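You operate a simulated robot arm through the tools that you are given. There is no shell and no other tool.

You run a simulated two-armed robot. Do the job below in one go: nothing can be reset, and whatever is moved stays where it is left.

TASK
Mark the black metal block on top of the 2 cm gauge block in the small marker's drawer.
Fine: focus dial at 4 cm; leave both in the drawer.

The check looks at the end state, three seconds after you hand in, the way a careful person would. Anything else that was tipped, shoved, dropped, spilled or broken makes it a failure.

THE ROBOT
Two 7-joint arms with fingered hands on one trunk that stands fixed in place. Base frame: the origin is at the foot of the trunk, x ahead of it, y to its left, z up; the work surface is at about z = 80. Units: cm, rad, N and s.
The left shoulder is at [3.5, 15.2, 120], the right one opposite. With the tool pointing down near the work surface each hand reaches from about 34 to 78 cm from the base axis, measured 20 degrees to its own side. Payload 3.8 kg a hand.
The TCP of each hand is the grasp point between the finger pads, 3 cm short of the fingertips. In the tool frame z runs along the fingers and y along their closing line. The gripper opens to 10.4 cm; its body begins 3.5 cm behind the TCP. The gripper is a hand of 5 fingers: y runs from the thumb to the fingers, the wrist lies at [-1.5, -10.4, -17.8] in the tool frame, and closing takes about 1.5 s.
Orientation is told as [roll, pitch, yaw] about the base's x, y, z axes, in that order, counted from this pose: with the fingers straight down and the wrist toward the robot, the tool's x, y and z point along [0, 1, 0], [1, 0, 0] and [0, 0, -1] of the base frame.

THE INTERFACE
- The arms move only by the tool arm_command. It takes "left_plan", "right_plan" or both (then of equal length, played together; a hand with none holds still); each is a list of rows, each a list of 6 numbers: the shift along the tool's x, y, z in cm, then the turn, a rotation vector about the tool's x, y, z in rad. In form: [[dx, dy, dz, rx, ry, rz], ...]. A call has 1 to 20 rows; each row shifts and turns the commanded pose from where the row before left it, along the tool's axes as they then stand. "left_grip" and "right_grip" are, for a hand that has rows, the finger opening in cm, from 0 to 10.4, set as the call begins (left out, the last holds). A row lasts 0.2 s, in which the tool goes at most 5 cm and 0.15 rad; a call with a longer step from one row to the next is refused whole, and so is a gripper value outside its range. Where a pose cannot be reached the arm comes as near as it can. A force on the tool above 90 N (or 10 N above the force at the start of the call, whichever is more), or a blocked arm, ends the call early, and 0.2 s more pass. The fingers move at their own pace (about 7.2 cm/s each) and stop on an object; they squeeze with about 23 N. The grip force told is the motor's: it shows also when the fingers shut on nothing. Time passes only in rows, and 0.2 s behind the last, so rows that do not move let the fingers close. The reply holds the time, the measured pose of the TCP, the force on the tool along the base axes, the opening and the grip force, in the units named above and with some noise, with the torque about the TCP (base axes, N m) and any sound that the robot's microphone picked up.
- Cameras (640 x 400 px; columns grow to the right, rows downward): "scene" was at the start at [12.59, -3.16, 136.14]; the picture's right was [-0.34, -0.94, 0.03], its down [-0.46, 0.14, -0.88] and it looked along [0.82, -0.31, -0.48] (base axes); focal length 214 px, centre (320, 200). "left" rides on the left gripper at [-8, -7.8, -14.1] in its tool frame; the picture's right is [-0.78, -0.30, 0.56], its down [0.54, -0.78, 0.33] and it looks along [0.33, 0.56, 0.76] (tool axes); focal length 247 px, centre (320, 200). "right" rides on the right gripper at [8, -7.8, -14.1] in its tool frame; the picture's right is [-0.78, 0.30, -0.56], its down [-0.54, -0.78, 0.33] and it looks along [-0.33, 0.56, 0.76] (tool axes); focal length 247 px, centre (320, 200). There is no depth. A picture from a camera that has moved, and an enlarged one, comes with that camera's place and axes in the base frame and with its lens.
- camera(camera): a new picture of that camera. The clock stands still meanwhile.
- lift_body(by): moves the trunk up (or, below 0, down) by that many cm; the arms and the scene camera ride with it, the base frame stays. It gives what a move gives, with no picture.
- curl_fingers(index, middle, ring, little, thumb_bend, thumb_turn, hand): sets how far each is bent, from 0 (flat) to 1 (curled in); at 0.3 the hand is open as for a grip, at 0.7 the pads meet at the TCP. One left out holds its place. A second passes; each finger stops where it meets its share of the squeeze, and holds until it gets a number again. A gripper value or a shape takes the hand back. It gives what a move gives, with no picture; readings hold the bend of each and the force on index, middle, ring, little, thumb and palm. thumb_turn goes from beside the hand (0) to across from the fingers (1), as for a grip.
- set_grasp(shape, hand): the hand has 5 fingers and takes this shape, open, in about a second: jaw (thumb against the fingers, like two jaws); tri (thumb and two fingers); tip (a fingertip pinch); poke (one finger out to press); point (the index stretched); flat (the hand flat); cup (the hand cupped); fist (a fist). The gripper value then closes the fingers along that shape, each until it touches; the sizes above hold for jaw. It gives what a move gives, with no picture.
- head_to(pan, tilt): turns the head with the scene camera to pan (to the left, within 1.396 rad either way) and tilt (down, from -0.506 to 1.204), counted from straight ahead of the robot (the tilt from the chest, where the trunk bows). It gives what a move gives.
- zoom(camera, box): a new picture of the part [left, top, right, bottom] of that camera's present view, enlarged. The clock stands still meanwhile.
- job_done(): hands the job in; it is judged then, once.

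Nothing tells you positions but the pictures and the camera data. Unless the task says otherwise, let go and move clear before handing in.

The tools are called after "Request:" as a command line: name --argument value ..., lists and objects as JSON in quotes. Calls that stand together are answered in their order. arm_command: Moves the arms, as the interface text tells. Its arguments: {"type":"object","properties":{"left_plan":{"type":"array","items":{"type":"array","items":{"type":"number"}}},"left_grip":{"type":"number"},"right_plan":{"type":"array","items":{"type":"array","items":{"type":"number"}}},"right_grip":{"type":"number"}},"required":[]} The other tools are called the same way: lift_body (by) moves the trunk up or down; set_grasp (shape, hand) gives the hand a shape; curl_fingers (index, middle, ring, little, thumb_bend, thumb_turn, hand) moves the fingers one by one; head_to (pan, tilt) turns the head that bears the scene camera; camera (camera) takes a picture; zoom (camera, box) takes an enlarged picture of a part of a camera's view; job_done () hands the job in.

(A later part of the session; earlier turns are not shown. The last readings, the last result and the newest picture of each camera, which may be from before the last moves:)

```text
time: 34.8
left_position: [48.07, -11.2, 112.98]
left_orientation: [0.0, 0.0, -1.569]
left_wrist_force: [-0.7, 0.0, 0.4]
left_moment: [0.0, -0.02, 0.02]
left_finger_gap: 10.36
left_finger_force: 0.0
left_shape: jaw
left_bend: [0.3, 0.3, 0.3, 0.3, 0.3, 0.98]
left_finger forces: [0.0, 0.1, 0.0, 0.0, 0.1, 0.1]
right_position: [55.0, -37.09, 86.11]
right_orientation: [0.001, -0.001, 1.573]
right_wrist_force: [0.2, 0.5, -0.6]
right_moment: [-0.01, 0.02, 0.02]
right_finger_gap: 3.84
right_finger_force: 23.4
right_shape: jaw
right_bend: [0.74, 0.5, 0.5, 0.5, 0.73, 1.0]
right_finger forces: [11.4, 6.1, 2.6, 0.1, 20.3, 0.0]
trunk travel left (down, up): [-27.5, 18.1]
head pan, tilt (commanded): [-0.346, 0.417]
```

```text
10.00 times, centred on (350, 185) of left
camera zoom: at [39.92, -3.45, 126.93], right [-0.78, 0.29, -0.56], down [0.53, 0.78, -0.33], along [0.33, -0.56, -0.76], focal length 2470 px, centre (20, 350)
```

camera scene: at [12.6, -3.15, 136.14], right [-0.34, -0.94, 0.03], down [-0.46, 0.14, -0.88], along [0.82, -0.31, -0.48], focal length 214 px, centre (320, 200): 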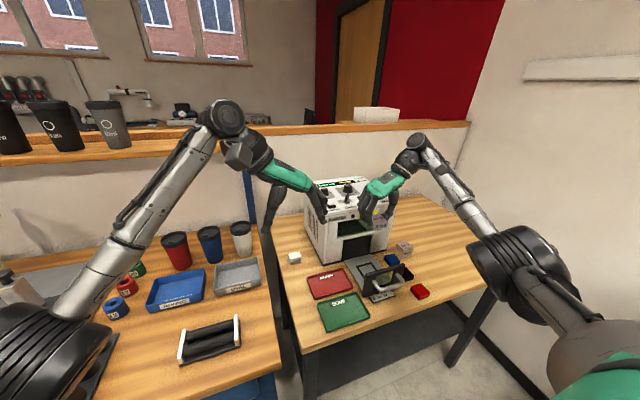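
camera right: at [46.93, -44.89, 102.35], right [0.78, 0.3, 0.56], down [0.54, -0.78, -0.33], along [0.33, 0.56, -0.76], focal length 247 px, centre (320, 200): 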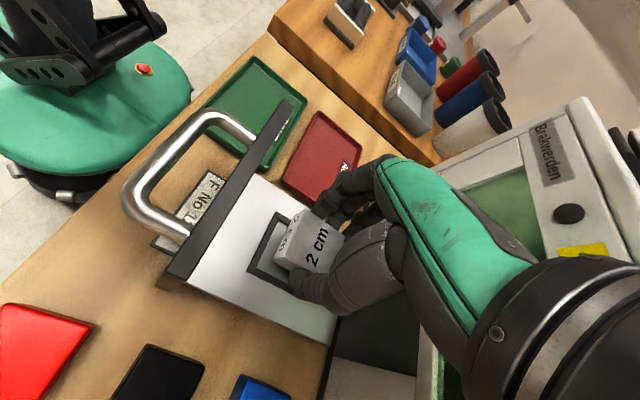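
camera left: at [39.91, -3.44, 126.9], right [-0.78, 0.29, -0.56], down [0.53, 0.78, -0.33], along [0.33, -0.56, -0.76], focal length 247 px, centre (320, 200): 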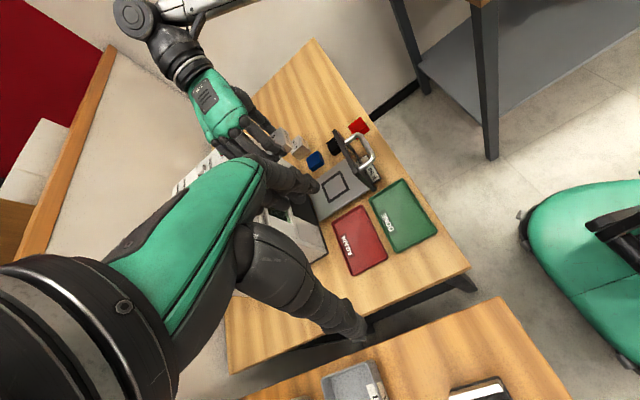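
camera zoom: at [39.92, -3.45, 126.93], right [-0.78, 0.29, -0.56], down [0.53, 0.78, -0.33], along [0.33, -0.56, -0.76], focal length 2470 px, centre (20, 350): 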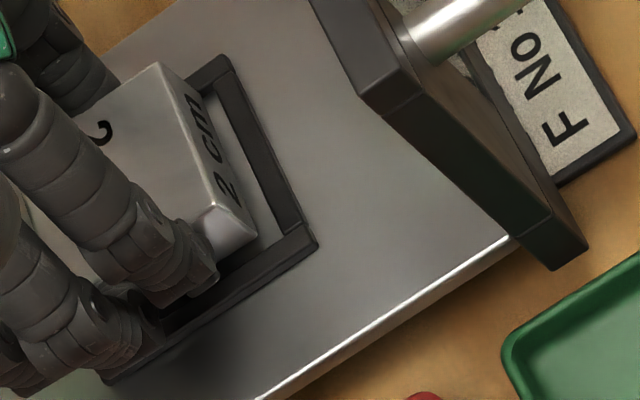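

The gauge is centred inside the frame now (about 0.3 cm clearance at front and right). I lower in small steps until it touches the plate.

Request:
arm_command --right_plan '[[0.05, 0, 0.2, 0, 0, 0], [0, 0, 0.2, 0, 0, 0], [0, 0, 0, 0, 0, 0]]'

Request:
arm_command --right_plan '[[0, 0, 0.1, 0, 0, 0], [0, 0, 0.1, 0, 0, 0], [0, 0, 0, 0, 0, 0]]'

Request:
arm_command --right_plan '[[0, 0, 0.1, 0, 0, 0], [0, 0, 0.1, 0, 0, 0], [0, 0, 0, 0, 0, 0]]'

Request:
zoom --camera "right" --box '[270, 205, 320, 275]'

```text
time: 35.6
left_position: [48.01, -11.23, 112.95]
left_orientation: [0.001, 0.001, -1.568]
left_wrist_force: [0.6, -0.3, 0.4]
left_moment: [0.0, 0.0, -0.01]
left_finger_gap: 10.38
left_finger_force: 0.2
left_shape: jaw
left_bend: [0.3, 0.3, 0.3, 0.3, 0.3, 0.98]
left_finger forces: [0.0, 0.0, 0.0, 0.0, 0.0, 0.0]
right_position: [54.87, -37.0, 85.71]
right_orientation: [0.001, -0.001, 1.573]
right_wrist_force: [0.7, 0.2, -1.0]
right_moment: [-0.01, -0.01, -0.02]
right_finger_gap: 3.86
right_finger_force: 22.9
right_shape: jaw
right_bend: [0.74, 0.5, 0.5, 0.5, 0.73, 1.0]
right_finger forces: [11.5, 6.1, 2.6, 0.0, 20.2, 0.1]
trunk travel left (down, up): [-27.5, 18.1]
head pan, tilt (commanded): [-0.346, 0.417]
```

```text
time: 36.4
left_position: [47.94, -11.18, 112.84]
left_orientation: [-0.002, 0.002, -1.569]
left_wrist_force: [-0.4, 0.2, -0.1]
left_moment: [0.0, -0.04, -0.03]
left_finger_gap: 10.37
left_finger_force: 0.0
left_shape: jaw
left_bend: [0.3, 0.3, 0.3, 0.3, 0.3, 0.98]
left_finger forces: [0.0, 0.0, 0.0, 0.0, 0.0, 0.0]
right_position: [54.98, -36.93, 85.52]
right_orientation: [0.001, 0.0, 1.571]
right_wrist_force: [-0.5, 0.1, -0.3]
right_moment: [0.03, 0.04, -0.04]
right_finger_gap: 3.83
right_finger_force: 22.6
right_shape: jaw
right_bend: [0.74, 0.5, 0.5, 0.5, 0.73, 1.0]
right_finger forces: [11.4, 6.1, 2.7, 0.0, 20.4, 0.1]
trunk travel left (down, up): [-27.5, 18.1]
head pan, tilt (commanded): [-0.346, 0.417]
```

```text
time: 37.2
left_position: [47.86, -11.14, 113.0]
left_orientation: [-0.001, 0.0, -1.569]
left_wrist_force: [-0.2, 0.5, -1.3]
left_moment: [-0.01, 0.0, -0.03]
left_finger_gap: 10.36
left_finger_force: 0.1
left_shape: jaw
left_bend: [0.3, 0.3, 0.3, 0.3, 0.3, 0.98]
left_finger forces: [0.0, 0.0, 0.1, 0.0, 0.1, 0.1]
right_position: [54.86, -37.03, 85.48]
right_orientation: [-0.001, -0.001, 1.571]
right_wrist_force: [1.7, -1.9, 7.3]
right_moment: [0.01, -0.07, -0.01]
right_finger_gap: 3.91
right_finger_force: 22.6
right_shape: jaw
right_bend: [0.74, 0.5, 0.5, 0.5, 0.73, 1.0]
right_finger forces: [11.6, 6.4, 2.9, 0.1, 21.6, 0.1]
trunk travel left (down, up): [-27.5, 18.1]
head pan, tilt (commanded): [-0.346, 0.417]
```

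```text
5.71 times, centred on (295, 240) of right
camera zoom: at [46.87, -44.85, 99.56], right [0.77, 0.3, 0.56], down [0.54, -0.78, -0.33], along [0.34, 0.56, -0.76], focal length 1411 px, centre (463, -29)
```

zoom: 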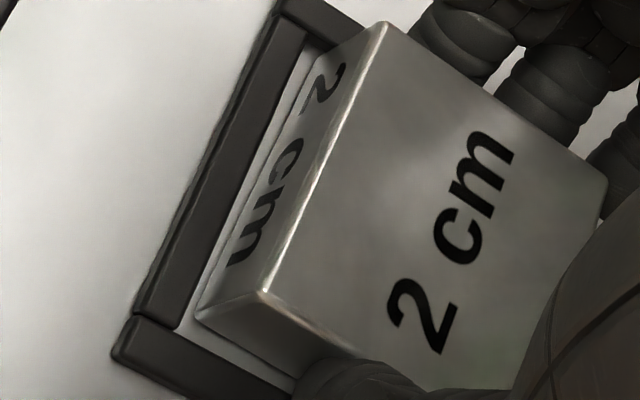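

The gauge touched down at TCP z 85.45 with about 7 N, inside the frame all round. I open a little to release it and check.

Request:
arm_command --right_plan '[[0, 0, -0.05, 0, 0, 0], [0, 0, 0, 0, 0, 0], [0, 0, 0, 0, 0, 0], [0, 0, 0, 0, 0, 0]]' --right_grip 5.2

Request:
zoom --camera "right" --box '[270, 195, 360, 285]'

Request:
zoom --camera "left" --box '[325, 155, 375, 205]'

```text
time: 38.2
left_position: [47.85, -11.24, 113.05]
left_orientation: [-0.002, 0.0, -1.57]
left_wrist_force: [0.0, 0.5, 0.3]
left_moment: [0.01, 0.0, -0.01]
left_finger_gap: 10.37
left_finger_force: 0.1
left_shape: jaw
left_bend: [0.3, 0.3, 0.3, 0.3, 0.3, 0.98]
left_finger forces: [0.1, 0.0, 0.1, 0.0, 0.0, 0.0]
right_position: [54.81, -36.94, 85.31]
right_orientation: [0.0, -0.001, 1.572]
right_wrist_force: [-0.4, -0.8, 2.5]
right_moment: [0.02, -0.02, 0.0]
right_finger_gap: 5.14
right_finger_force: 0.2
right_shape: jaw
right_bend: [0.74, 0.45, 0.41, 0.41, 0.7, 1.0]
right_finger forces: [0.0, 2.2, 0.1, 0.0, 0.0, 0.1]
trunk travel left (down, up): [-27.5, 18.1]
head pan, tilt (commanded): [-0.346, 0.417]
```

```text
4.44 times, centred on (315, 240) of right
camera zoom: at [46.86, -44.89, 99.44], right [0.78, 0.3, 0.56], down [0.54, -0.78, -0.33], along [0.33, 0.56, -0.76], focal length 1098 px, centre (342, 22)
```

zoom: 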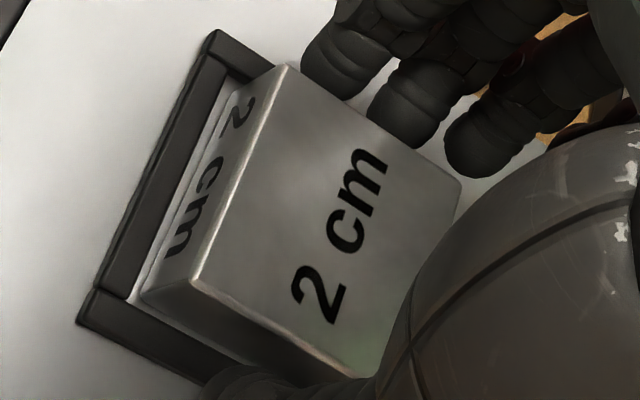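

```text
8.00 times, centred on (350, 180) of left
camera zoom: at [39.88, -3.43, 126.94], right [-0.78, 0.29, -0.56], down [0.53, 0.78, -0.33], along [0.33, -0.56, -0.76], focal length 1976 px, centre (80, 360)
```

zoom: 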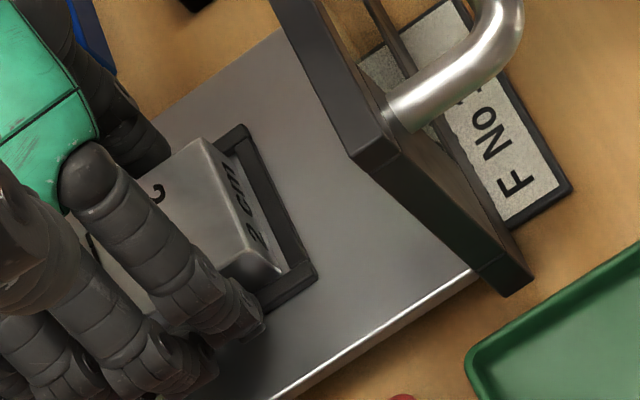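

The gauge is released and sits within the frame. I lift the hand straight up and check the gauge's seat.

Request:
arm_command --right_plan '[[0, 0, -0.2, 0, 0, 0], [0, 0, -0.4, 0, 0, 0], [0, 0, -0.8, 0, 0, 0], [0, 0, -1.2, 0, 0, 0], [0, 0, -2.0, 0, 0, 0], [0, 0, -2.5, 0, 0, 0], [0, 0, -3, 0, 0, 0], [0, 0, -3, 0, 0, 0], [0, 0, 0, 0, 0, 0]]'

Request:
zoom --camera "left" --box '[315, 145, 385, 215]'

Request:
zoom --camera "scene" --box '[345, 235, 445, 315]'

Request:
camera --camera "right"

```text
time: 40.2
left_position: [47.92, -11.22, 112.89]
left_orientation: [-0.001, 0.0, -1.568]
left_wrist_force: [0.7, 1.0, 0.1]
left_moment: [0.03, 0.03, 0.0]
left_finger_gap: 10.38
left_finger_force: 0.0
left_shape: jaw
left_bend: [0.3, 0.3, 0.3, 0.3, 0.3, 0.98]
left_finger forces: [0.1, 0.0, 0.1, 0.0, 0.1, 0.1]
right_position: [54.98, -37.01, 98.45]
right_orientation: [0.0, 0.0, 1.572]
right_wrist_force: [-0.7, 1.3, -0.6]
right_moment: [-0.05, -0.03, 0.02]
right_finger_gap: 5.16
right_finger_force: 0.1
right_shape: jaw
right_bend: [0.74, 0.45, 0.41, 0.41, 0.7, 1.0]
right_finger forces: [0.1, 0.1, 0.1, 0.1, 0.0, 0.1]
trunk travel left (down, up): [-27.5, 18.1]
head pan, tilt (commanded): [-0.346, 0.417]
```

```text
5.71 times, centred on (350, 180) of left
camera zoom: at [39.92, -3.45, 126.92], right [-0.78, 0.29, -0.56], down [0.53, 0.78, -0.33], along [0.33, -0.56, -0.76], focal length 1411 px, centre (149, 314)
```

zoom: 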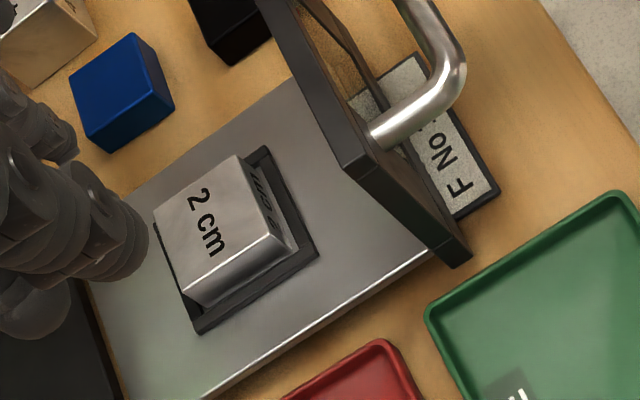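

```text
5.00 times, centred on (395, 275) of scene
camera zoom: at [12.61, -3.18, 136.13], right [-0.34, -0.94, 0.03], down [-0.46, 0.14, -0.88], along [0.82, -0.31, -0.48], focal length 1072 px, centre (-55, -175)
```

zoom: 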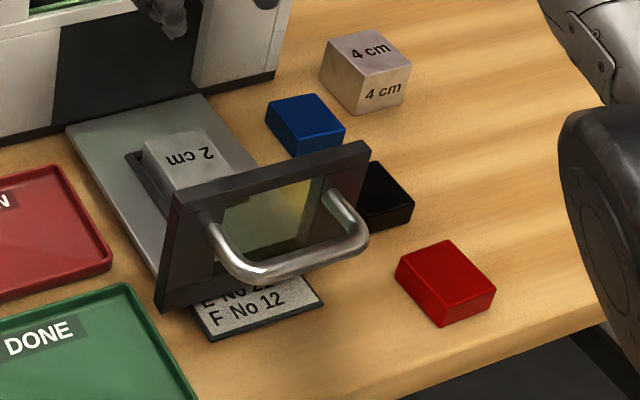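

```text
taken
camera right: at [46.98, -44.86, 112.58], right [0.78, 0.3, 0.56], down [0.54, -0.78, -0.33], along [0.33, 0.56, -0.76], focal length 247 px, centre (320, 200)
```

right: 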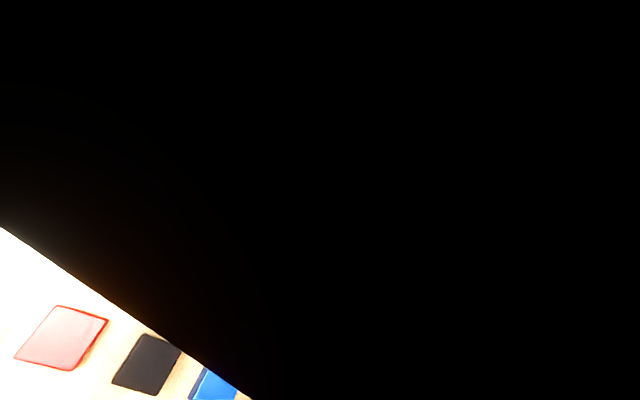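

The gauge is in the nest. I zoom in to confirm it's seated flat and to measure it.

Request:
zoom --camera "left" --box '[328, 160, 368, 200]'

Request:
zoom --camera "scene" --box '[360, 255, 400, 285]'

```text
10.00 times, centred on (348, 180) of left
camera zoom: at [39.92, -3.45, 126.92], right [-0.78, 0.29, -0.56], down [0.53, 0.78, -0.33], along [0.33, -0.56, -0.76], focal length 2470 px, centre (40, 400)
```

zoom: 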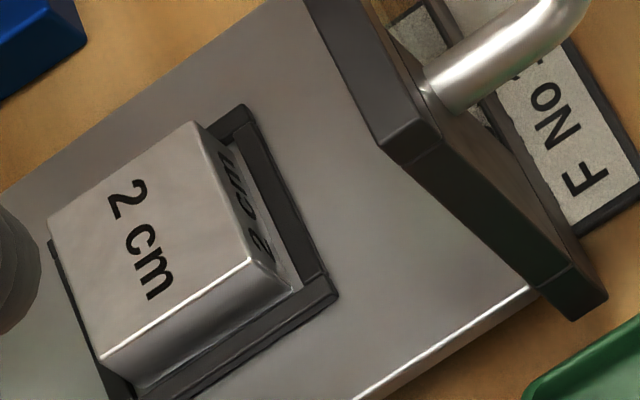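

```text
13.33 times, centred on (380, 270) of scene
camera zoom: at [12.61, -3.18, 136.13], right [-0.34, -0.94, 0.03], down [-0.46, 0.14, -0.88], along [0.82, -0.31, -0.48], focal length 2860 px, centre (-480, -733)
```

zoom: 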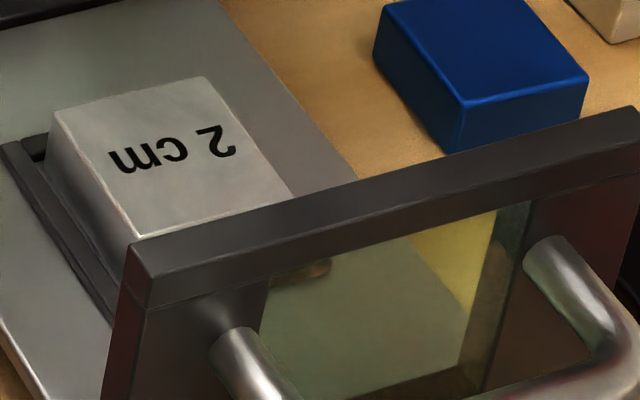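

The 2 cm gauge is seated flat inside the frame. Next the black block: I move above it at the same height and switch to the three-finger shape so the little finger stays clear of the blue block.

Request:
arm_command --right_plan '[[0.87, -2.3, 0, 0, 0, 0], [0.87, -2.3, 0, 0, 0, 0], [0.87, -2.3, 0, 0, 0, 0], [0.87, -2.3, 0, 0, 0, 0], [0.84, -2.3, 0, 0, 0, 0], [0, 0, 0, 0, 0, 0]]'

Request:
set_grasp --shape "tri" --hand "right"

Request:
arm_command --right_plan '[[0, 0, 0.5, 0, 0, 0], [0, 0, 0.5, 0, 0, 0], [0, 0, 0, 0, 0, 0], [0, 0, 0, 0, 0, 0]]' --right_grip 5.6

Request:
camera --camera "left"

Request:
camera --camera "scene"

Request:
camera --camera "right"

```text
time: 41.6
left_position: [47.89, -11.15, 112.98]
left_orientation: [-0.001, 0.0, -1.568]
left_wrist_force: [-0.5, 0.3, 0.0]
left_moment: [0.0, -0.03, 0.0]
left_finger_gap: 10.36
left_finger_force: 0.1
left_shape: jaw
left_bend: [0.3, 0.3, 0.3, 0.3, 0.3, 0.98]
left_finger forces: [0.0, 0.0, 0.0, 0.0, 0.1, 0.1]
right_position: [50.66, -48.49, 98.49]
right_orientation: [0.0, 0.0, 1.573]
right_wrist_force: [0.6, 0.3, 0.5]
right_moment: [0.03, 0.0, -0.02]
right_finger_gap: 5.16
right_finger_force: 0.1
right_shape: jaw
right_bend: [0.74, 0.45, 0.41, 0.41, 0.7, 1.0]
right_finger forces: [0.1, 0.0, 0.0, 0.1, 0.0, 0.0]
trunk travel left (down, up): [-27.5, 18.1]
head pan, tilt (commanded): [-0.346, 0.417]
```

```text
time: 42.5
left_position: [48.02, -11.23, 112.89]
left_orientation: [-0.002, -0.001, -1.569]
left_wrist_force: [-0.8, -0.1, 0.0]
left_moment: [0.0, 0.02, -0.02]
left_finger_gap: 10.38
left_finger_force: 0.1
left_shape: jaw
left_bend: [0.3, 0.3, 0.3, 0.3, 0.3, 0.98]
left_finger forces: [0.0, 0.1, 0.1, 0.0, 0.1, 0.0]
right_position: [50.68, -48.4, 98.38]
right_orientation: [-0.001, 0.0, 1.572]
right_wrist_force: [-0.4, -0.4, 0.2]
right_moment: [0.0, 0.0, -0.04]
right_finger_gap: 10.39
right_finger_force: 0.0
right_shape: tri
right_bend: [0.3, 0.3, 0.99, 0.99, 0.3, 0.98]
right_finger forces: [0.0, 0.0, 0.0, 0.0, 0.0, 0.0]
trunk travel left (down, up): [-27.5, 18.1]
head pan, tilt (commanded): [-0.346, 0.417]
```

```text
time: 43.5
left_position: [48.05, -11.18, 112.93]
left_orientation: [0.0, 0.0, -1.569]
left_wrist_force: [0.0, 0.1, 0.9]
left_moment: [-0.02, 0.01, 0.01]
left_finger_gap: 10.37
left_finger_force: 0.2
left_shape: jaw
left_bend: [0.3, 0.3, 0.3, 0.3, 0.3, 0.98]
left_finger forces: [0.0, 0.0, 0.0, 0.1, 0.0, 0.0]
right_position: [50.6, -48.45, 97.34]
right_orientation: [0.0, 0.0, 1.572]
right_wrist_force: [0.4, -0.1, -0.5]
right_moment: [0.02, -0.02, 0.01]
right_finger_gap: 5.67
right_finger_force: 0.0
right_shape: tri
right_bend: [0.74, 0.43, 0.99, 0.99, 0.68, 1.0]
right_finger forces: [0.0, 0.1, 0.0, 0.0, 0.0, 0.0]
trunk travel left (down, up): [-27.5, 18.1]
head pan, tilt (commanded): [-0.346, 0.417]
```

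```text
taken
camera left: at [39.91, -3.44, 126.93], right [-0.78, 0.29, -0.56], down [0.53, 0.78, -0.33], along [0.33, -0.56, -0.76], focal length 247 px, centre (320, 200)
```

left: 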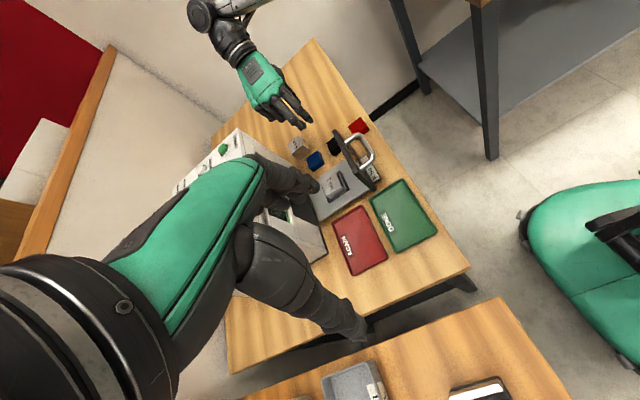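

```text
taken
camera scene: at [12.6, -3.17, 136.14], right [-0.34, -0.94, 0.03], down [-0.46, 0.14, -0.88], along [0.82, -0.31, -0.48], focal length 214 px, centre (320, 200)
```

scene: 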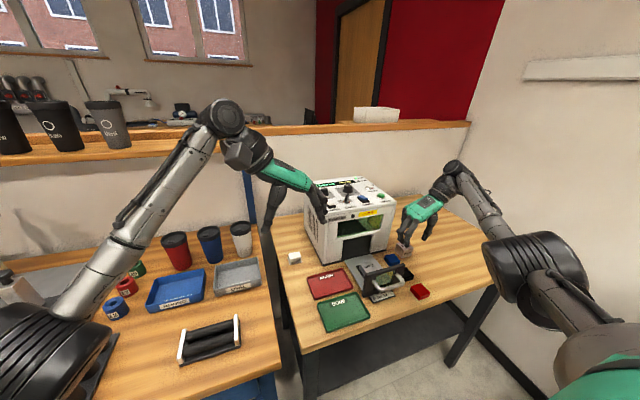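

```text
taken
camera right: at [42.63, -56.29, 111.54], right [0.78, 0.3, 0.56], down [0.54, -0.78, -0.33], along [0.33, 0.56, -0.76], focal length 247 px, centre (320, 200)
```

right: 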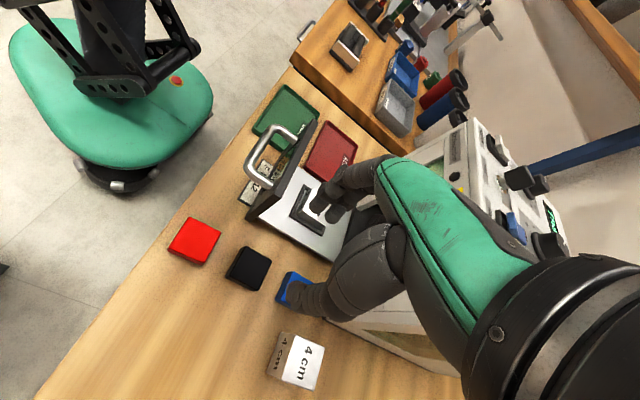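

The hand is over the black block. I zoom to get its position relative to the hand precisely.

Request:
zoom --camera "right" --box '[215, 235, 285, 305]'

Request:
zoom --camera "right" --box '[215, 150, 395, 320]'

Request:
zoom --camera "scene" --box '[380, 190, 450, 290]'

```text
5.71 times, centred on (250, 270) of right
camera zoom: at [42.63, -56.29, 111.54], right [0.78, 0.3, 0.56], down [0.54, -0.78, -0.33], along [0.33, 0.56, -0.76], focal length 1411 px, centre (720, -200)
```

zoom: 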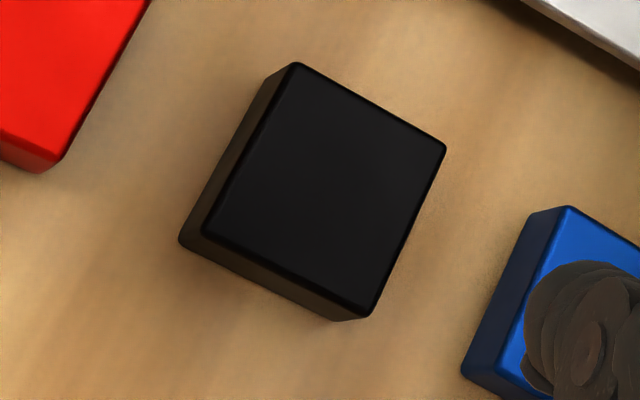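

```text
2.35 times, centred on (305, 235) of right
camera zoom: at [42.63, -56.29, 111.54], right [0.78, 0.3, 0.56], down [0.54, -0.78, -0.33], along [0.33, 0.56, -0.76], focal length 581 px, centre (355, 118)
```

zoom: 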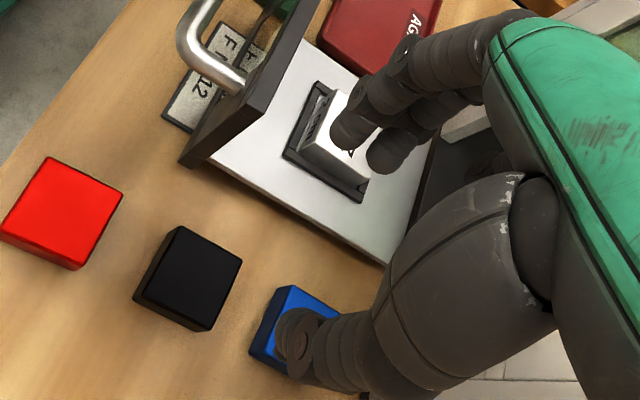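

```text
4.00 times, centred on (415, 240) of scene
camera zoom: at [12.6, -3.17, 136.14], right [-0.34, -0.94, 0.03], down [-0.46, 0.14, -0.88], along [0.82, -0.31, -0.48], focal length 858 px, centre (-60, 40)
```

zoom: 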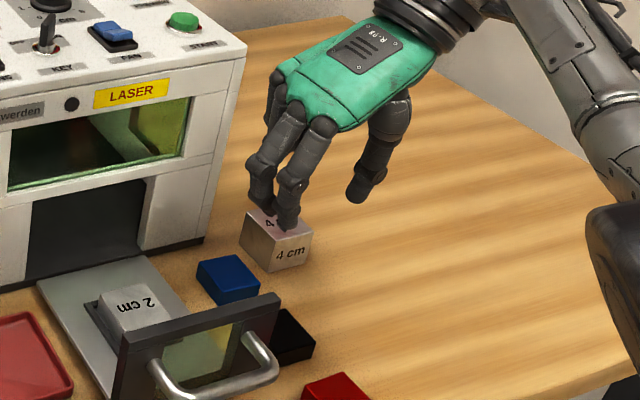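

Black block centre refines to about (50.45, −48.5), 3.8 cm square. I descend part way with the hand centred on it and check clearance to the drawer front.

Request:
arm_command --right_plan '[[0.25, -0.05, 1.0, 0, 0, 0], [0, 0, 1.5, 0, 0, 0], [0, 0, 1.5, 0, 0, 0], [0, 0, 1.5, 0, 0, 0], [0, 0, 1.0, 0, 0, 0], [0, 0, 0, 0, 0, 0]]'

Request:
zoom --camera "right" --box '[215, 150, 395, 320]'

Request:
zoom --camera "scene" --box '[370, 210, 440, 300]'

Request:
zoom --camera "left" --box '[260, 80, 400, 200]'

```text
time: 44.9
left_position: [47.96, -11.09, 112.88]
left_orientation: [0.0, 0.0, -1.569]
left_wrist_force: [0.3, 0.1, 0.2]
left_moment: [0.0, -0.02, 0.01]
left_finger_gap: 10.37
left_finger_force: 0.0
left_shape: jaw
left_bend: [0.3, 0.3, 0.3, 0.3, 0.3, 0.98]
left_finger forces: [0.1, 0.1, 0.0, 0.0, 0.0, 0.0]
right_position: [50.37, -48.49, 90.96]
right_orientation: [0.001, 0.0, 1.573]
right_wrist_force: [0.8, 0.2, -0.2]
right_moment: [0.04, -0.03, 0.01]
right_finger_gap: 5.62
right_finger_force: 0.1
right_shape: tri
right_bend: [0.74, 0.43, 0.99, 0.99, 0.68, 1.0]
right_finger forces: [0.0, 0.0, 0.0, 0.1, 0.0, 0.0]
trunk travel left (down, up): [-27.5, 18.1]
head pan, tilt (commanded): [-0.346, 0.417]
```

```text
2.35 times, centred on (305, 235) of right
camera zoom: at [42.41, -56.45, 105.08], right [0.78, 0.3, 0.56], down [0.54, -0.78, -0.33], along [0.33, 0.56, -0.76], focal length 581 px, centre (355, 118)
```

zoom: 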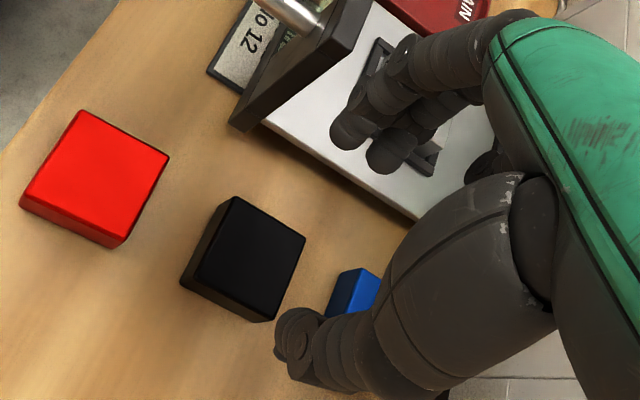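

```text
4.44 times, centred on (405, 255) of scene
camera zoom: at [12.58, -3.17, 136.14], right [-0.34, -0.94, 0.03], down [-0.46, 0.14, -0.88], along [0.82, -0.31, -0.48], focal length 953 px, centre (-58, -44)
```

zoom: 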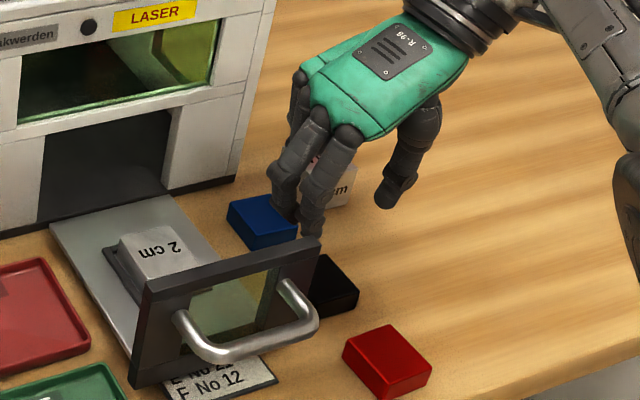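

```text
3.33 times, centred on (330, 140) of left
camera zoom: at [39.9, -3.44, 126.94], right [-0.78, 0.29, -0.56], down [0.53, 0.78, -0.33], along [0.33, -0.56, -0.76], focal length 823 px, centre (287, 400)
```

zoom: 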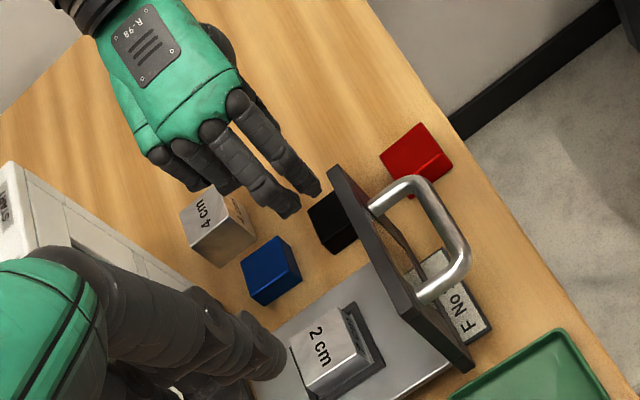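

Clearances look fine (index ~0.5 cm behind the drawer front, blue block clear). I descend to the block in decreasing steps.

Request:
arm_command --right_plan '[[-0.1, 0.05, 1.0, 0, 0, 0], [0, 0, 1.0, 0, 0, 0], [0, 0, 1.0, 0, 0, 0], [0, 0, 1.0, 0, 0, 0], [0, 0, 1.0, 0, 0, 0], [0, 0, 0.8, 0, 0, 0], [0, 0, 0.5, 0, 0, 0], [0, 0, 0, 0, 0, 0]]'

Request:
zoom --camera "right" --box '[215, 150, 395, 320]'

Request:
zoom --camera "scene" --box '[380, 230, 440, 300]'

Request:
zoom --camera "left" --box '[280, 100, 380, 190]'

```text
time: 46.7
left_position: [48.05, -11.27, 112.86]
left_orientation: [-0.001, 0.0, -1.57]
left_wrist_force: [-0.3, -0.3, -0.6]
left_moment: [0.03, 0.02, 0.01]
left_finger_gap: 10.39
left_finger_force: 0.1
left_shape: jaw
left_bend: [0.3, 0.3, 0.3, 0.3, 0.3, 0.98]
left_finger forces: [0.0, 0.0, 0.0, 0.1, 0.0, 0.0]
right_position: [49.62, -48.08, 85.13]
right_orientation: [0.001, 0.0, 1.57]
right_wrist_force: [5.3, -2.1, 1.1]
right_moment: [0.09, 0.11, -0.26]
right_finger_gap: 5.61
right_finger_force: 0.1
right_shape: tri
right_bend: [0.74, 0.43, 0.99, 0.99, 0.68, 1.0]
right_finger forces: [5.7, 0.1, 0.0, 0.0, 0.0, 0.0]
right hand out of reach, approached as far as the arm can: row 3, 5, 7
trunk travel left (down, up): [-27.5, 18.1]
head pan, tilt (commanded): [-0.346, 0.417]
```

```text
2.35 times, centred on (305, 235) of right
camera zoom: at [41.6, -56.0, 99.14], right [0.78, 0.3, 0.56], down [0.54, -0.78, -0.33], along [0.33, 0.56, -0.76], focal length 581 px, centre (355, 118)
```

zoom: 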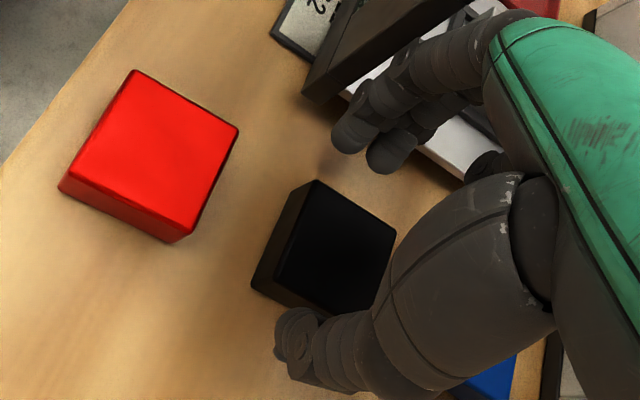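

```text
5.71 times, centred on (410, 265) of scene
camera zoom: at [12.68, -3.19, 136.13], right [-0.34, -0.94, 0.03], down [-0.46, 0.14, -0.88], along [0.82, -0.31, -0.48], focal length 1226 px, centre (-194, -171)
```

zoom: 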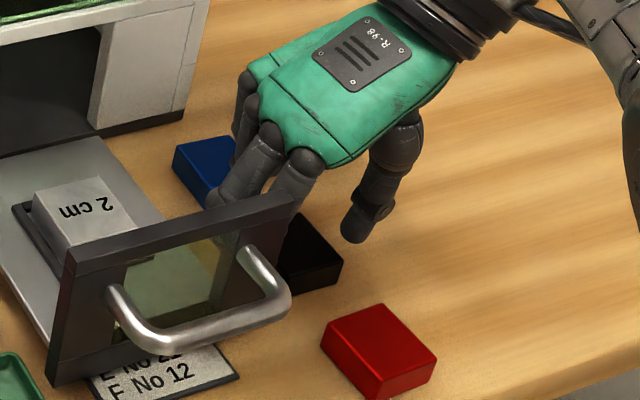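

```text
4.44 times, centred on (330, 145) of left
camera zoom: at [39.99, -3.45, 126.91], right [-0.78, 0.29, -0.56], down [0.53, 0.78, -0.33], along [0.33, -0.56, -0.76], focal length 1098 px, centre (276, 444)
```

zoom: 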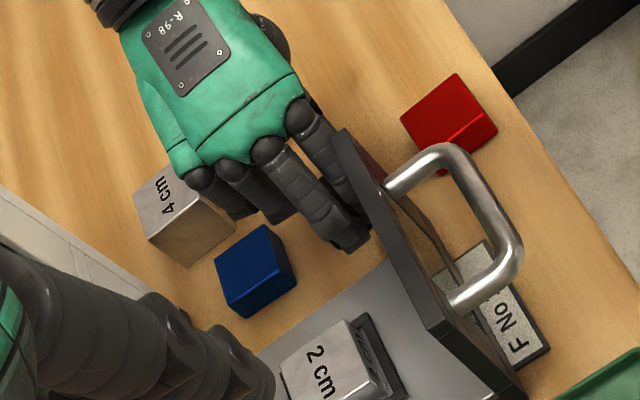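

The arm ran out of reach in this yaw: the hand drifted and the index finger is touching the drawer front (≈5 N). I back straight up, then will pick the black block with the hand at zero yaw, which has plenty of reach.

Request:
arm_command --right_plan '[[0, 0, -0.7, 0, 0, 0], [0, 0, -1.0, 0, 0, 0], [0, 0, -1.5, 0, 0, 0], [0, 0, -2.0, 0, 0, 0], [0, 0, -2.5, 0, 0, 0], [0, 0, -3, 0, 0, 0], [0, 0, -3, 0, 0, 0], [0, 0, 0, 0, 0, 0]]'

Request:
zoom --camera "left" --box '[280, 100, 400, 210]'

Request:
zoom --camera "scene" --box '[345, 235, 445, 315]'

```text
time: 48.5
left_position: [47.98, -11.2, 112.94]
left_orientation: [-0.001, 0.001, -1.57]
left_wrist_force: [-0.3, 0.8, -0.5]
left_moment: [0.0, -0.03, -0.01]
left_finger_gap: 10.39
left_finger_force: 0.0
left_shape: jaw
left_bend: [0.3, 0.3, 0.3, 0.3, 0.3, 0.98]
left_finger forces: [0.1, 0.0, 0.0, 0.0, 0.1, 0.0]
right_position: [49.55, -47.96, 98.65]
right_orientation: [0.001, 0.0, 1.572]
right_wrist_force: [-0.6, 0.3, -0.2]
right_moment: [0.02, 0.03, 0.03]
right_finger_gap: 5.63
right_finger_force: 0.1
right_shape: tri
right_bend: [0.74, 0.43, 0.99, 0.99, 0.68, 1.0]
right_finger forces: [0.1, 0.0, 0.1, 0.0, 0.1, 0.0]
trunk travel left (down, up): [-27.5, 18.1]
head pan, tilt (commanded): [-0.346, 0.417]
```

```text
3.64 times, centred on (340, 155) of left
camera zoom: at [39.95, -3.44, 126.92], right [-0.78, 0.29, -0.56], down [0.53, 0.78, -0.33], along [0.33, -0.56, -0.76], focal length 898 px, centre (247, 364)
```

zoom: 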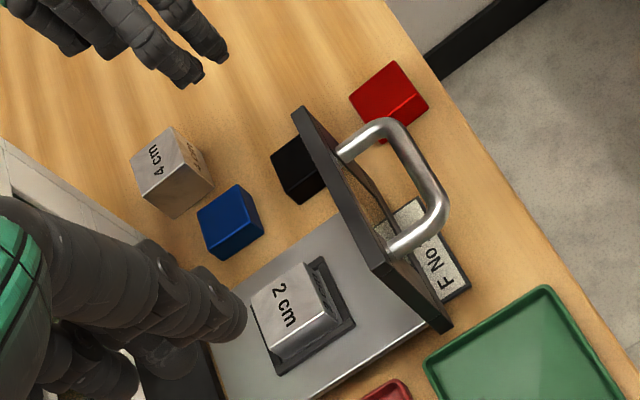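

```text
5.00 times, centred on (395, 275) of scene
camera zoom: at [12.64, -3.17, 136.13], right [-0.34, -0.94, 0.03], down [-0.46, 0.14, -0.88], along [0.82, -0.31, -0.48], focal length 1072 px, centre (-55, -175)
```

zoom: 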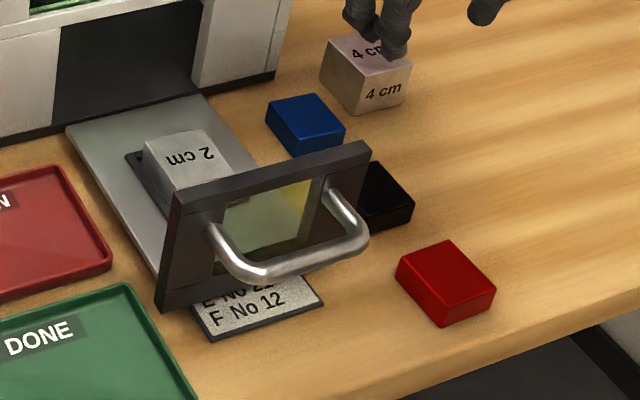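

Nothing moved in the drawer or on the table. I raise a little and turn the right hand back to zero yaw over the black block.

Request:
arm_command --right_plan '[[0, 0, -2.0, 0, 0, 0], [0, 0, -2.0, 0, 0, 0], [0, 0, 0, 0, 0, 0.1428], [0, 0, 0, 0, 0, 0.1428], [0, 0, 0, 0, 0, 0.1428], [0, 0, 0, 0, 0, 0.1428], [0, 0, 0, 0, 0, 0.1428], [0, 0, 0, 0, 0, 0.1428], [0, 0, 0, 0, 0, 0.1428], [0, 0, 0, 0, 0, 0.1428], [0, 0, 0, 0, 0, 0.1428], [0, 0, 0, 0, 0, 0.1428], [0, 0, 0, 0, 0, 0.1428], [0, 0, 0, 0, 0, 0]]' --right_grip 5.2

Request:
camera --camera "right"

Request:
camera --camera "scene"

```text
time: 51.5
left_position: [47.92, -11.29, 112.99]
left_orientation: [-0.001, -0.001, -1.569]
left_wrist_force: [-0.3, 0.0, -0.3]
left_moment: [0.03, 0.0, 0.0]
left_finger_gap: 10.36
left_finger_force: 0.0
left_shape: jaw
left_bend: [0.3, 0.3, 0.3, 0.3, 0.3, 0.98]
left_finger forces: [0.0, 0.0, 0.0, 0.0, 0.1, 0.0]
right_position: [49.56, -48.17, 102.79]
right_orientation: [0.001, 0.0, 0.0]
right_wrist_force: [-0.3, -0.2, -0.7]
right_moment: [0.01, -0.01, -0.01]
right_finger_gap: 5.25
right_finger_force: 0.1
right_shape: tri
right_bend: [0.74, 0.44, 0.99, 0.99, 0.69, 1.0]
right_finger forces: [0.0, 0.0, 0.1, 0.0, 0.0, 0.0]
trunk travel left (down, up): [-27.5, 18.1]
head pan, tilt (commanded): [-0.346, 0.417]
```

```text
taken
camera right: at [41.67, -40.21, 116.91], right [0.3, -0.78, 0.56], down [-0.78, -0.53, -0.33], along [0.56, -0.33, -0.76], focal length 247 px, centre (320, 200)
```

right: 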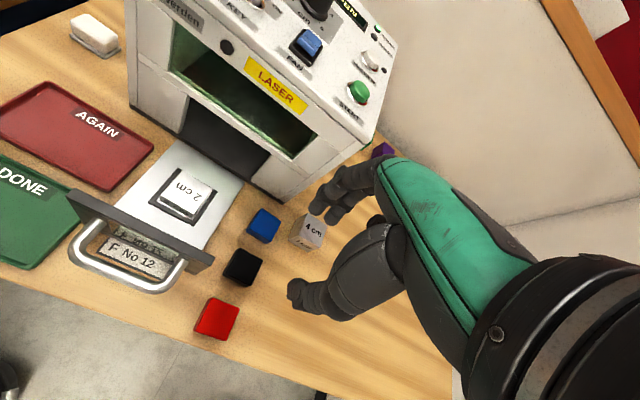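

```text
taken
camera scene: at [12.6, -3.18, 136.14], right [-0.34, -0.94, 0.03], down [-0.46, 0.14, -0.88], along [0.82, -0.31, -0.48], focal length 214 px, centre (320, 200)
```

scene: 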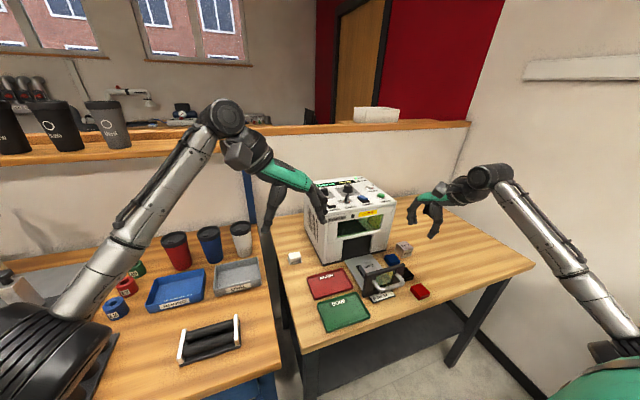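

Zero yaw gives a fine view of the nest and blocks. I zoom to check the gauge seat and to measure the black block.

Request:
zoom --camera "right" --box '[140, 160, 220, 230]'

Request:
zoom --camera "right" --box '[210, 235, 280, 305]'

Request:
zoom --camera "right" --box '[190, 160, 400, 340]'

```text
5.71 times, centred on (180, 195) of right
camera zoom: at [41.67, -40.21, 116.91], right [0.3, -0.78, 0.56], down [-0.78, -0.53, -0.33], along [0.56, -0.33, -0.76], focal length 1411 px, centre (1120, 229)
```

zoom: 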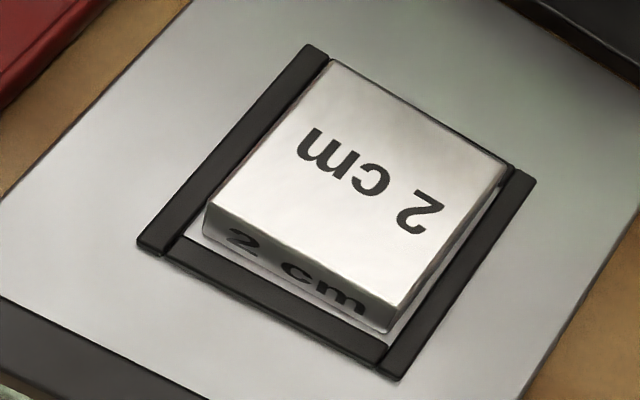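

```text
5.71 times, centred on (245, 270) of right
camera zoom: at [41.67, -40.21, 116.91], right [0.3, -0.78, 0.56], down [-0.78, -0.53, -0.33], along [0.56, -0.33, -0.76], focal length 1411 px, centre (749, -200)
```

zoom: 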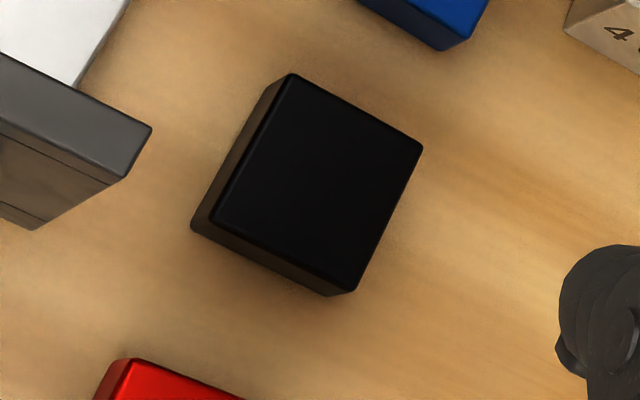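

```text
2.22 times, centred on (295, 250) of right
camera zoom: at [41.67, -40.21, 116.91], right [0.3, -0.78, 0.56], down [-0.78, -0.53, -0.33], along [0.56, -0.33, -0.76], focal length 549 px, centre (376, 89)
```

zoom: 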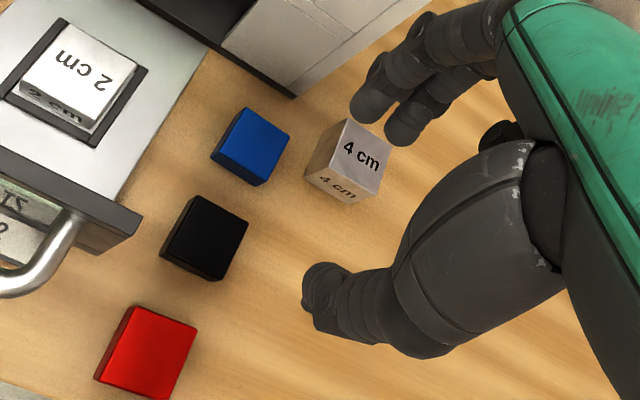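

The gauge is perfectly seated. The black block's centre is (50.5, −48.45); I descend over it with the opening narrowed, first to z 90.

Request:
arm_command --right_plan '[[-0.1, 0.5, 2.0, 0, 0, 0], [-0.1, 0.45, 2.0, 0, 0, 0], [0, 0, 2.5, 0, 0, 0], [0, 0, 2.5, 0, 0, 0], [0, 0, 2.5, 0, 0, 0], [0, 0, 1.3, 0, 0, 0], [0, 0, 0, 0, 0, 0]]'

Request:
zoom --camera "right" --box '[190, 160, 400, 340]'

Request:
zoom --camera "scene" --box '[370, 210, 440, 300]'

```text
time: 53.1
left_position: [47.89, -11.21, 112.83]
left_orientation: [-0.001, -0.001, -1.569]
left_wrist_force: [1.0, 0.3, 0.1]
left_moment: [0.04, -0.02, 0.01]
left_finger_gap: 10.36
left_finger_force: 0.2
left_shape: jaw
left_bend: [0.3, 0.3, 0.3, 0.3, 0.3, 0.98]
left_finger forces: [0.0, 0.1, 0.0, 0.1, 0.1, 0.1]
right_position: [50.53, -48.28, 89.86]
right_orientation: [0.0, 0.001, 0.002]
right_wrist_force: [0.2, 0.7, 0.0]
right_moment: [-0.03, 0.0, -0.01]
right_finger_gap: 5.21
right_finger_force: 0.0
right_shape: tri
right_bend: [0.74, 0.44, 0.99, 0.99, 0.69, 1.0]
right_finger forces: [0.0, 0.0, 0.0, 0.1, 0.0, 0.1]
trunk travel left (down, up): [-27.5, 18.1]
head pan, tilt (commanded): [-0.346, 0.417]
```

```text
2.22 times, centred on (295, 250) of right
camera zoom: at [42.66, -40.46, 104.01], right [0.3, -0.78, 0.56], down [-0.78, -0.54, -0.33], along [0.56, -0.33, -0.76], focal length 549 px, centre (376, 89)
```

zoom: 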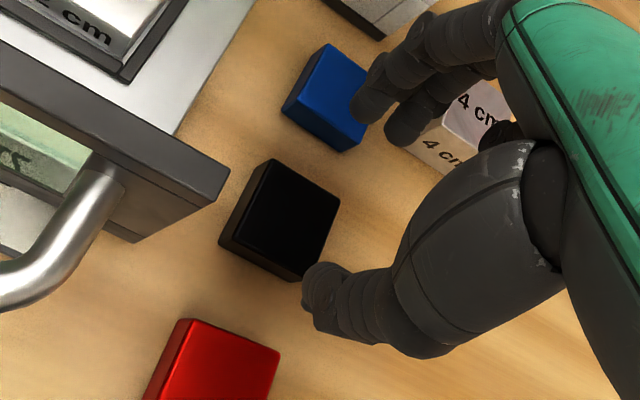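

```text
4.44 times, centred on (405, 255) of scene
camera zoom: at [12.59, -3.16, 136.14], right [-0.34, -0.94, 0.03], down [-0.46, 0.14, -0.88], along [0.82, -0.31, -0.48], focal length 953 px, centre (-58, -44)
```

zoom: 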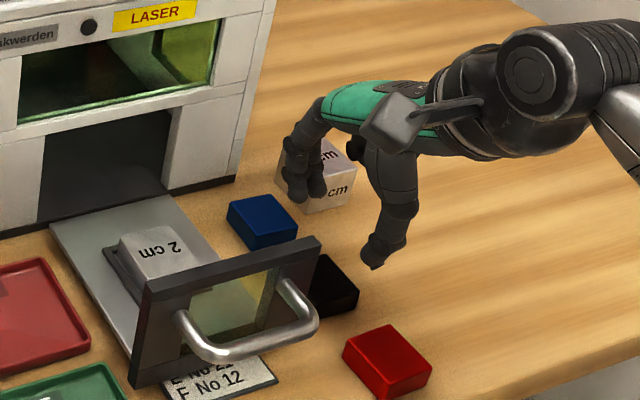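

Alignment over the black block is good. I go down around it in small steps.

Request:
arm_command --right_plan '[[0, 0, 1.0, 0, 0, 0], [0, 0, 1.0, 0, 0, 0], [0, 0, 1.0, 0, 0, 0], [0, 0, 1.0, 0, 0, 0], [0, 0, 0.8, 0, 0, 0], [0, 0, 0.6, 0, 0, 0], [0, 0, 0, 0, 0, 0]]'

Request:
zoom --camera "right" --box '[230, 160, 400, 330]'

Request:
zoom --camera "left" --box '[300, 110, 370, 180]'

Request:
zoom --camera "scene" --box '[380, 240, 440, 300]'

```text
time: 54.7
left_position: [47.87, -11.13, 112.97]
left_orientation: [0.001, -0.001, -1.57]
left_wrist_force: [-0.4, -0.1, 0.6]
left_moment: [-0.01, -0.03, 0.0]
left_finger_gap: 10.39
left_finger_force: 0.1
left_shape: jaw
left_bend: [0.3, 0.3, 0.3, 0.3, 0.3, 0.98]
left_finger forces: [0.0, 0.1, 0.0, 0.0, 0.0, 0.0]
right_position: [50.34, -48.26, 84.53]
right_orientation: [0.0, 0.001, 0.004]
right_wrist_force: [0.1, -0.6, 0.7]
right_moment: [-0.01, 0.03, 0.01]
right_finger_gap: 5.24
right_finger_force: 0.0
right_shape: tri
right_bend: [0.74, 0.44, 0.99, 0.99, 0.69, 1.0]
right_finger forces: [0.1, 0.0, 0.1, 0.1, 0.0, 0.0]
trunk travel left (down, up): [-27.5, 18.1]
head pan, tilt (commanded): [-0.346, 0.417]
```

```text
2.35 times, centred on (315, 245) of right
camera zoom: at [42.54, -40.4, 98.66], right [0.3, -0.78, 0.56], down [-0.78, -0.54, -0.33], along [0.56, -0.33, -0.76], focal length 581 px, centre (332, 94)
```

zoom: 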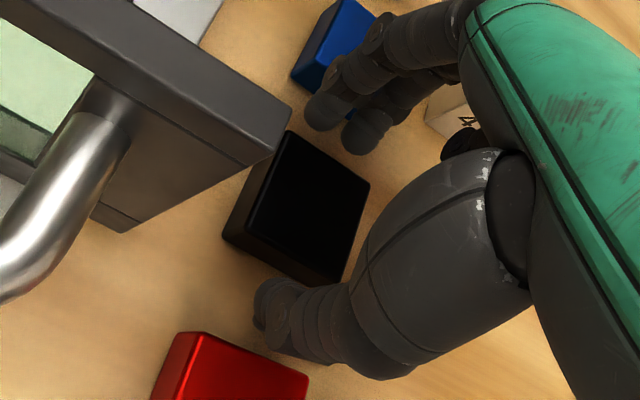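

```text
5.71 times, centred on (335, 145) of left
camera zoom: at [39.9, -3.44, 126.94], right [-0.78, 0.29, -0.56], down [0.53, 0.78, -0.33], along [0.33, -0.56, -0.76], focal length 1411 px, centre (234, 514)
```

zoom: 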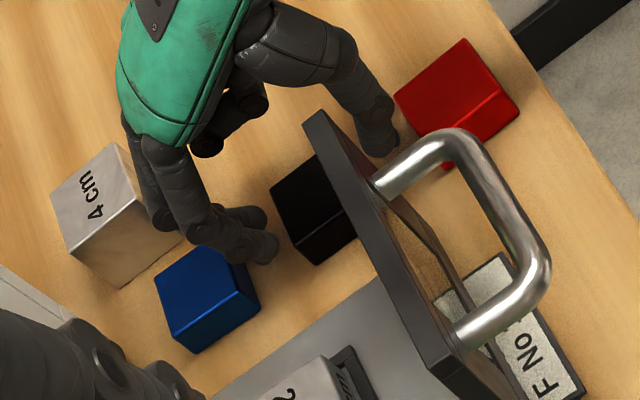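

```text
6.67 times, centred on (410, 270) of scene
camera zoom: at [12.59, -3.17, 136.14], right [-0.34, -0.94, 0.03], down [-0.46, 0.14, -0.88], along [0.82, -0.31, -0.48], focal length 1430 px, centre (-280, -267)
```

zoom: 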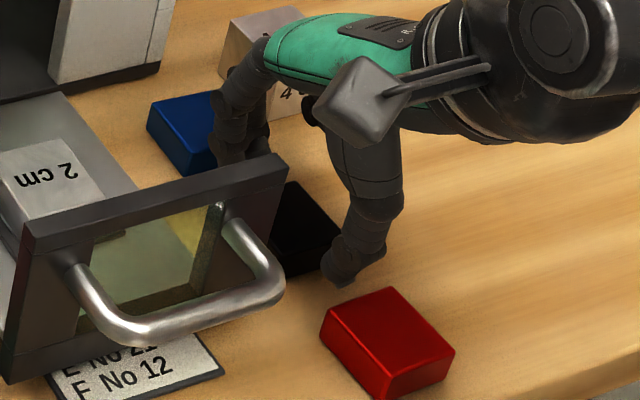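

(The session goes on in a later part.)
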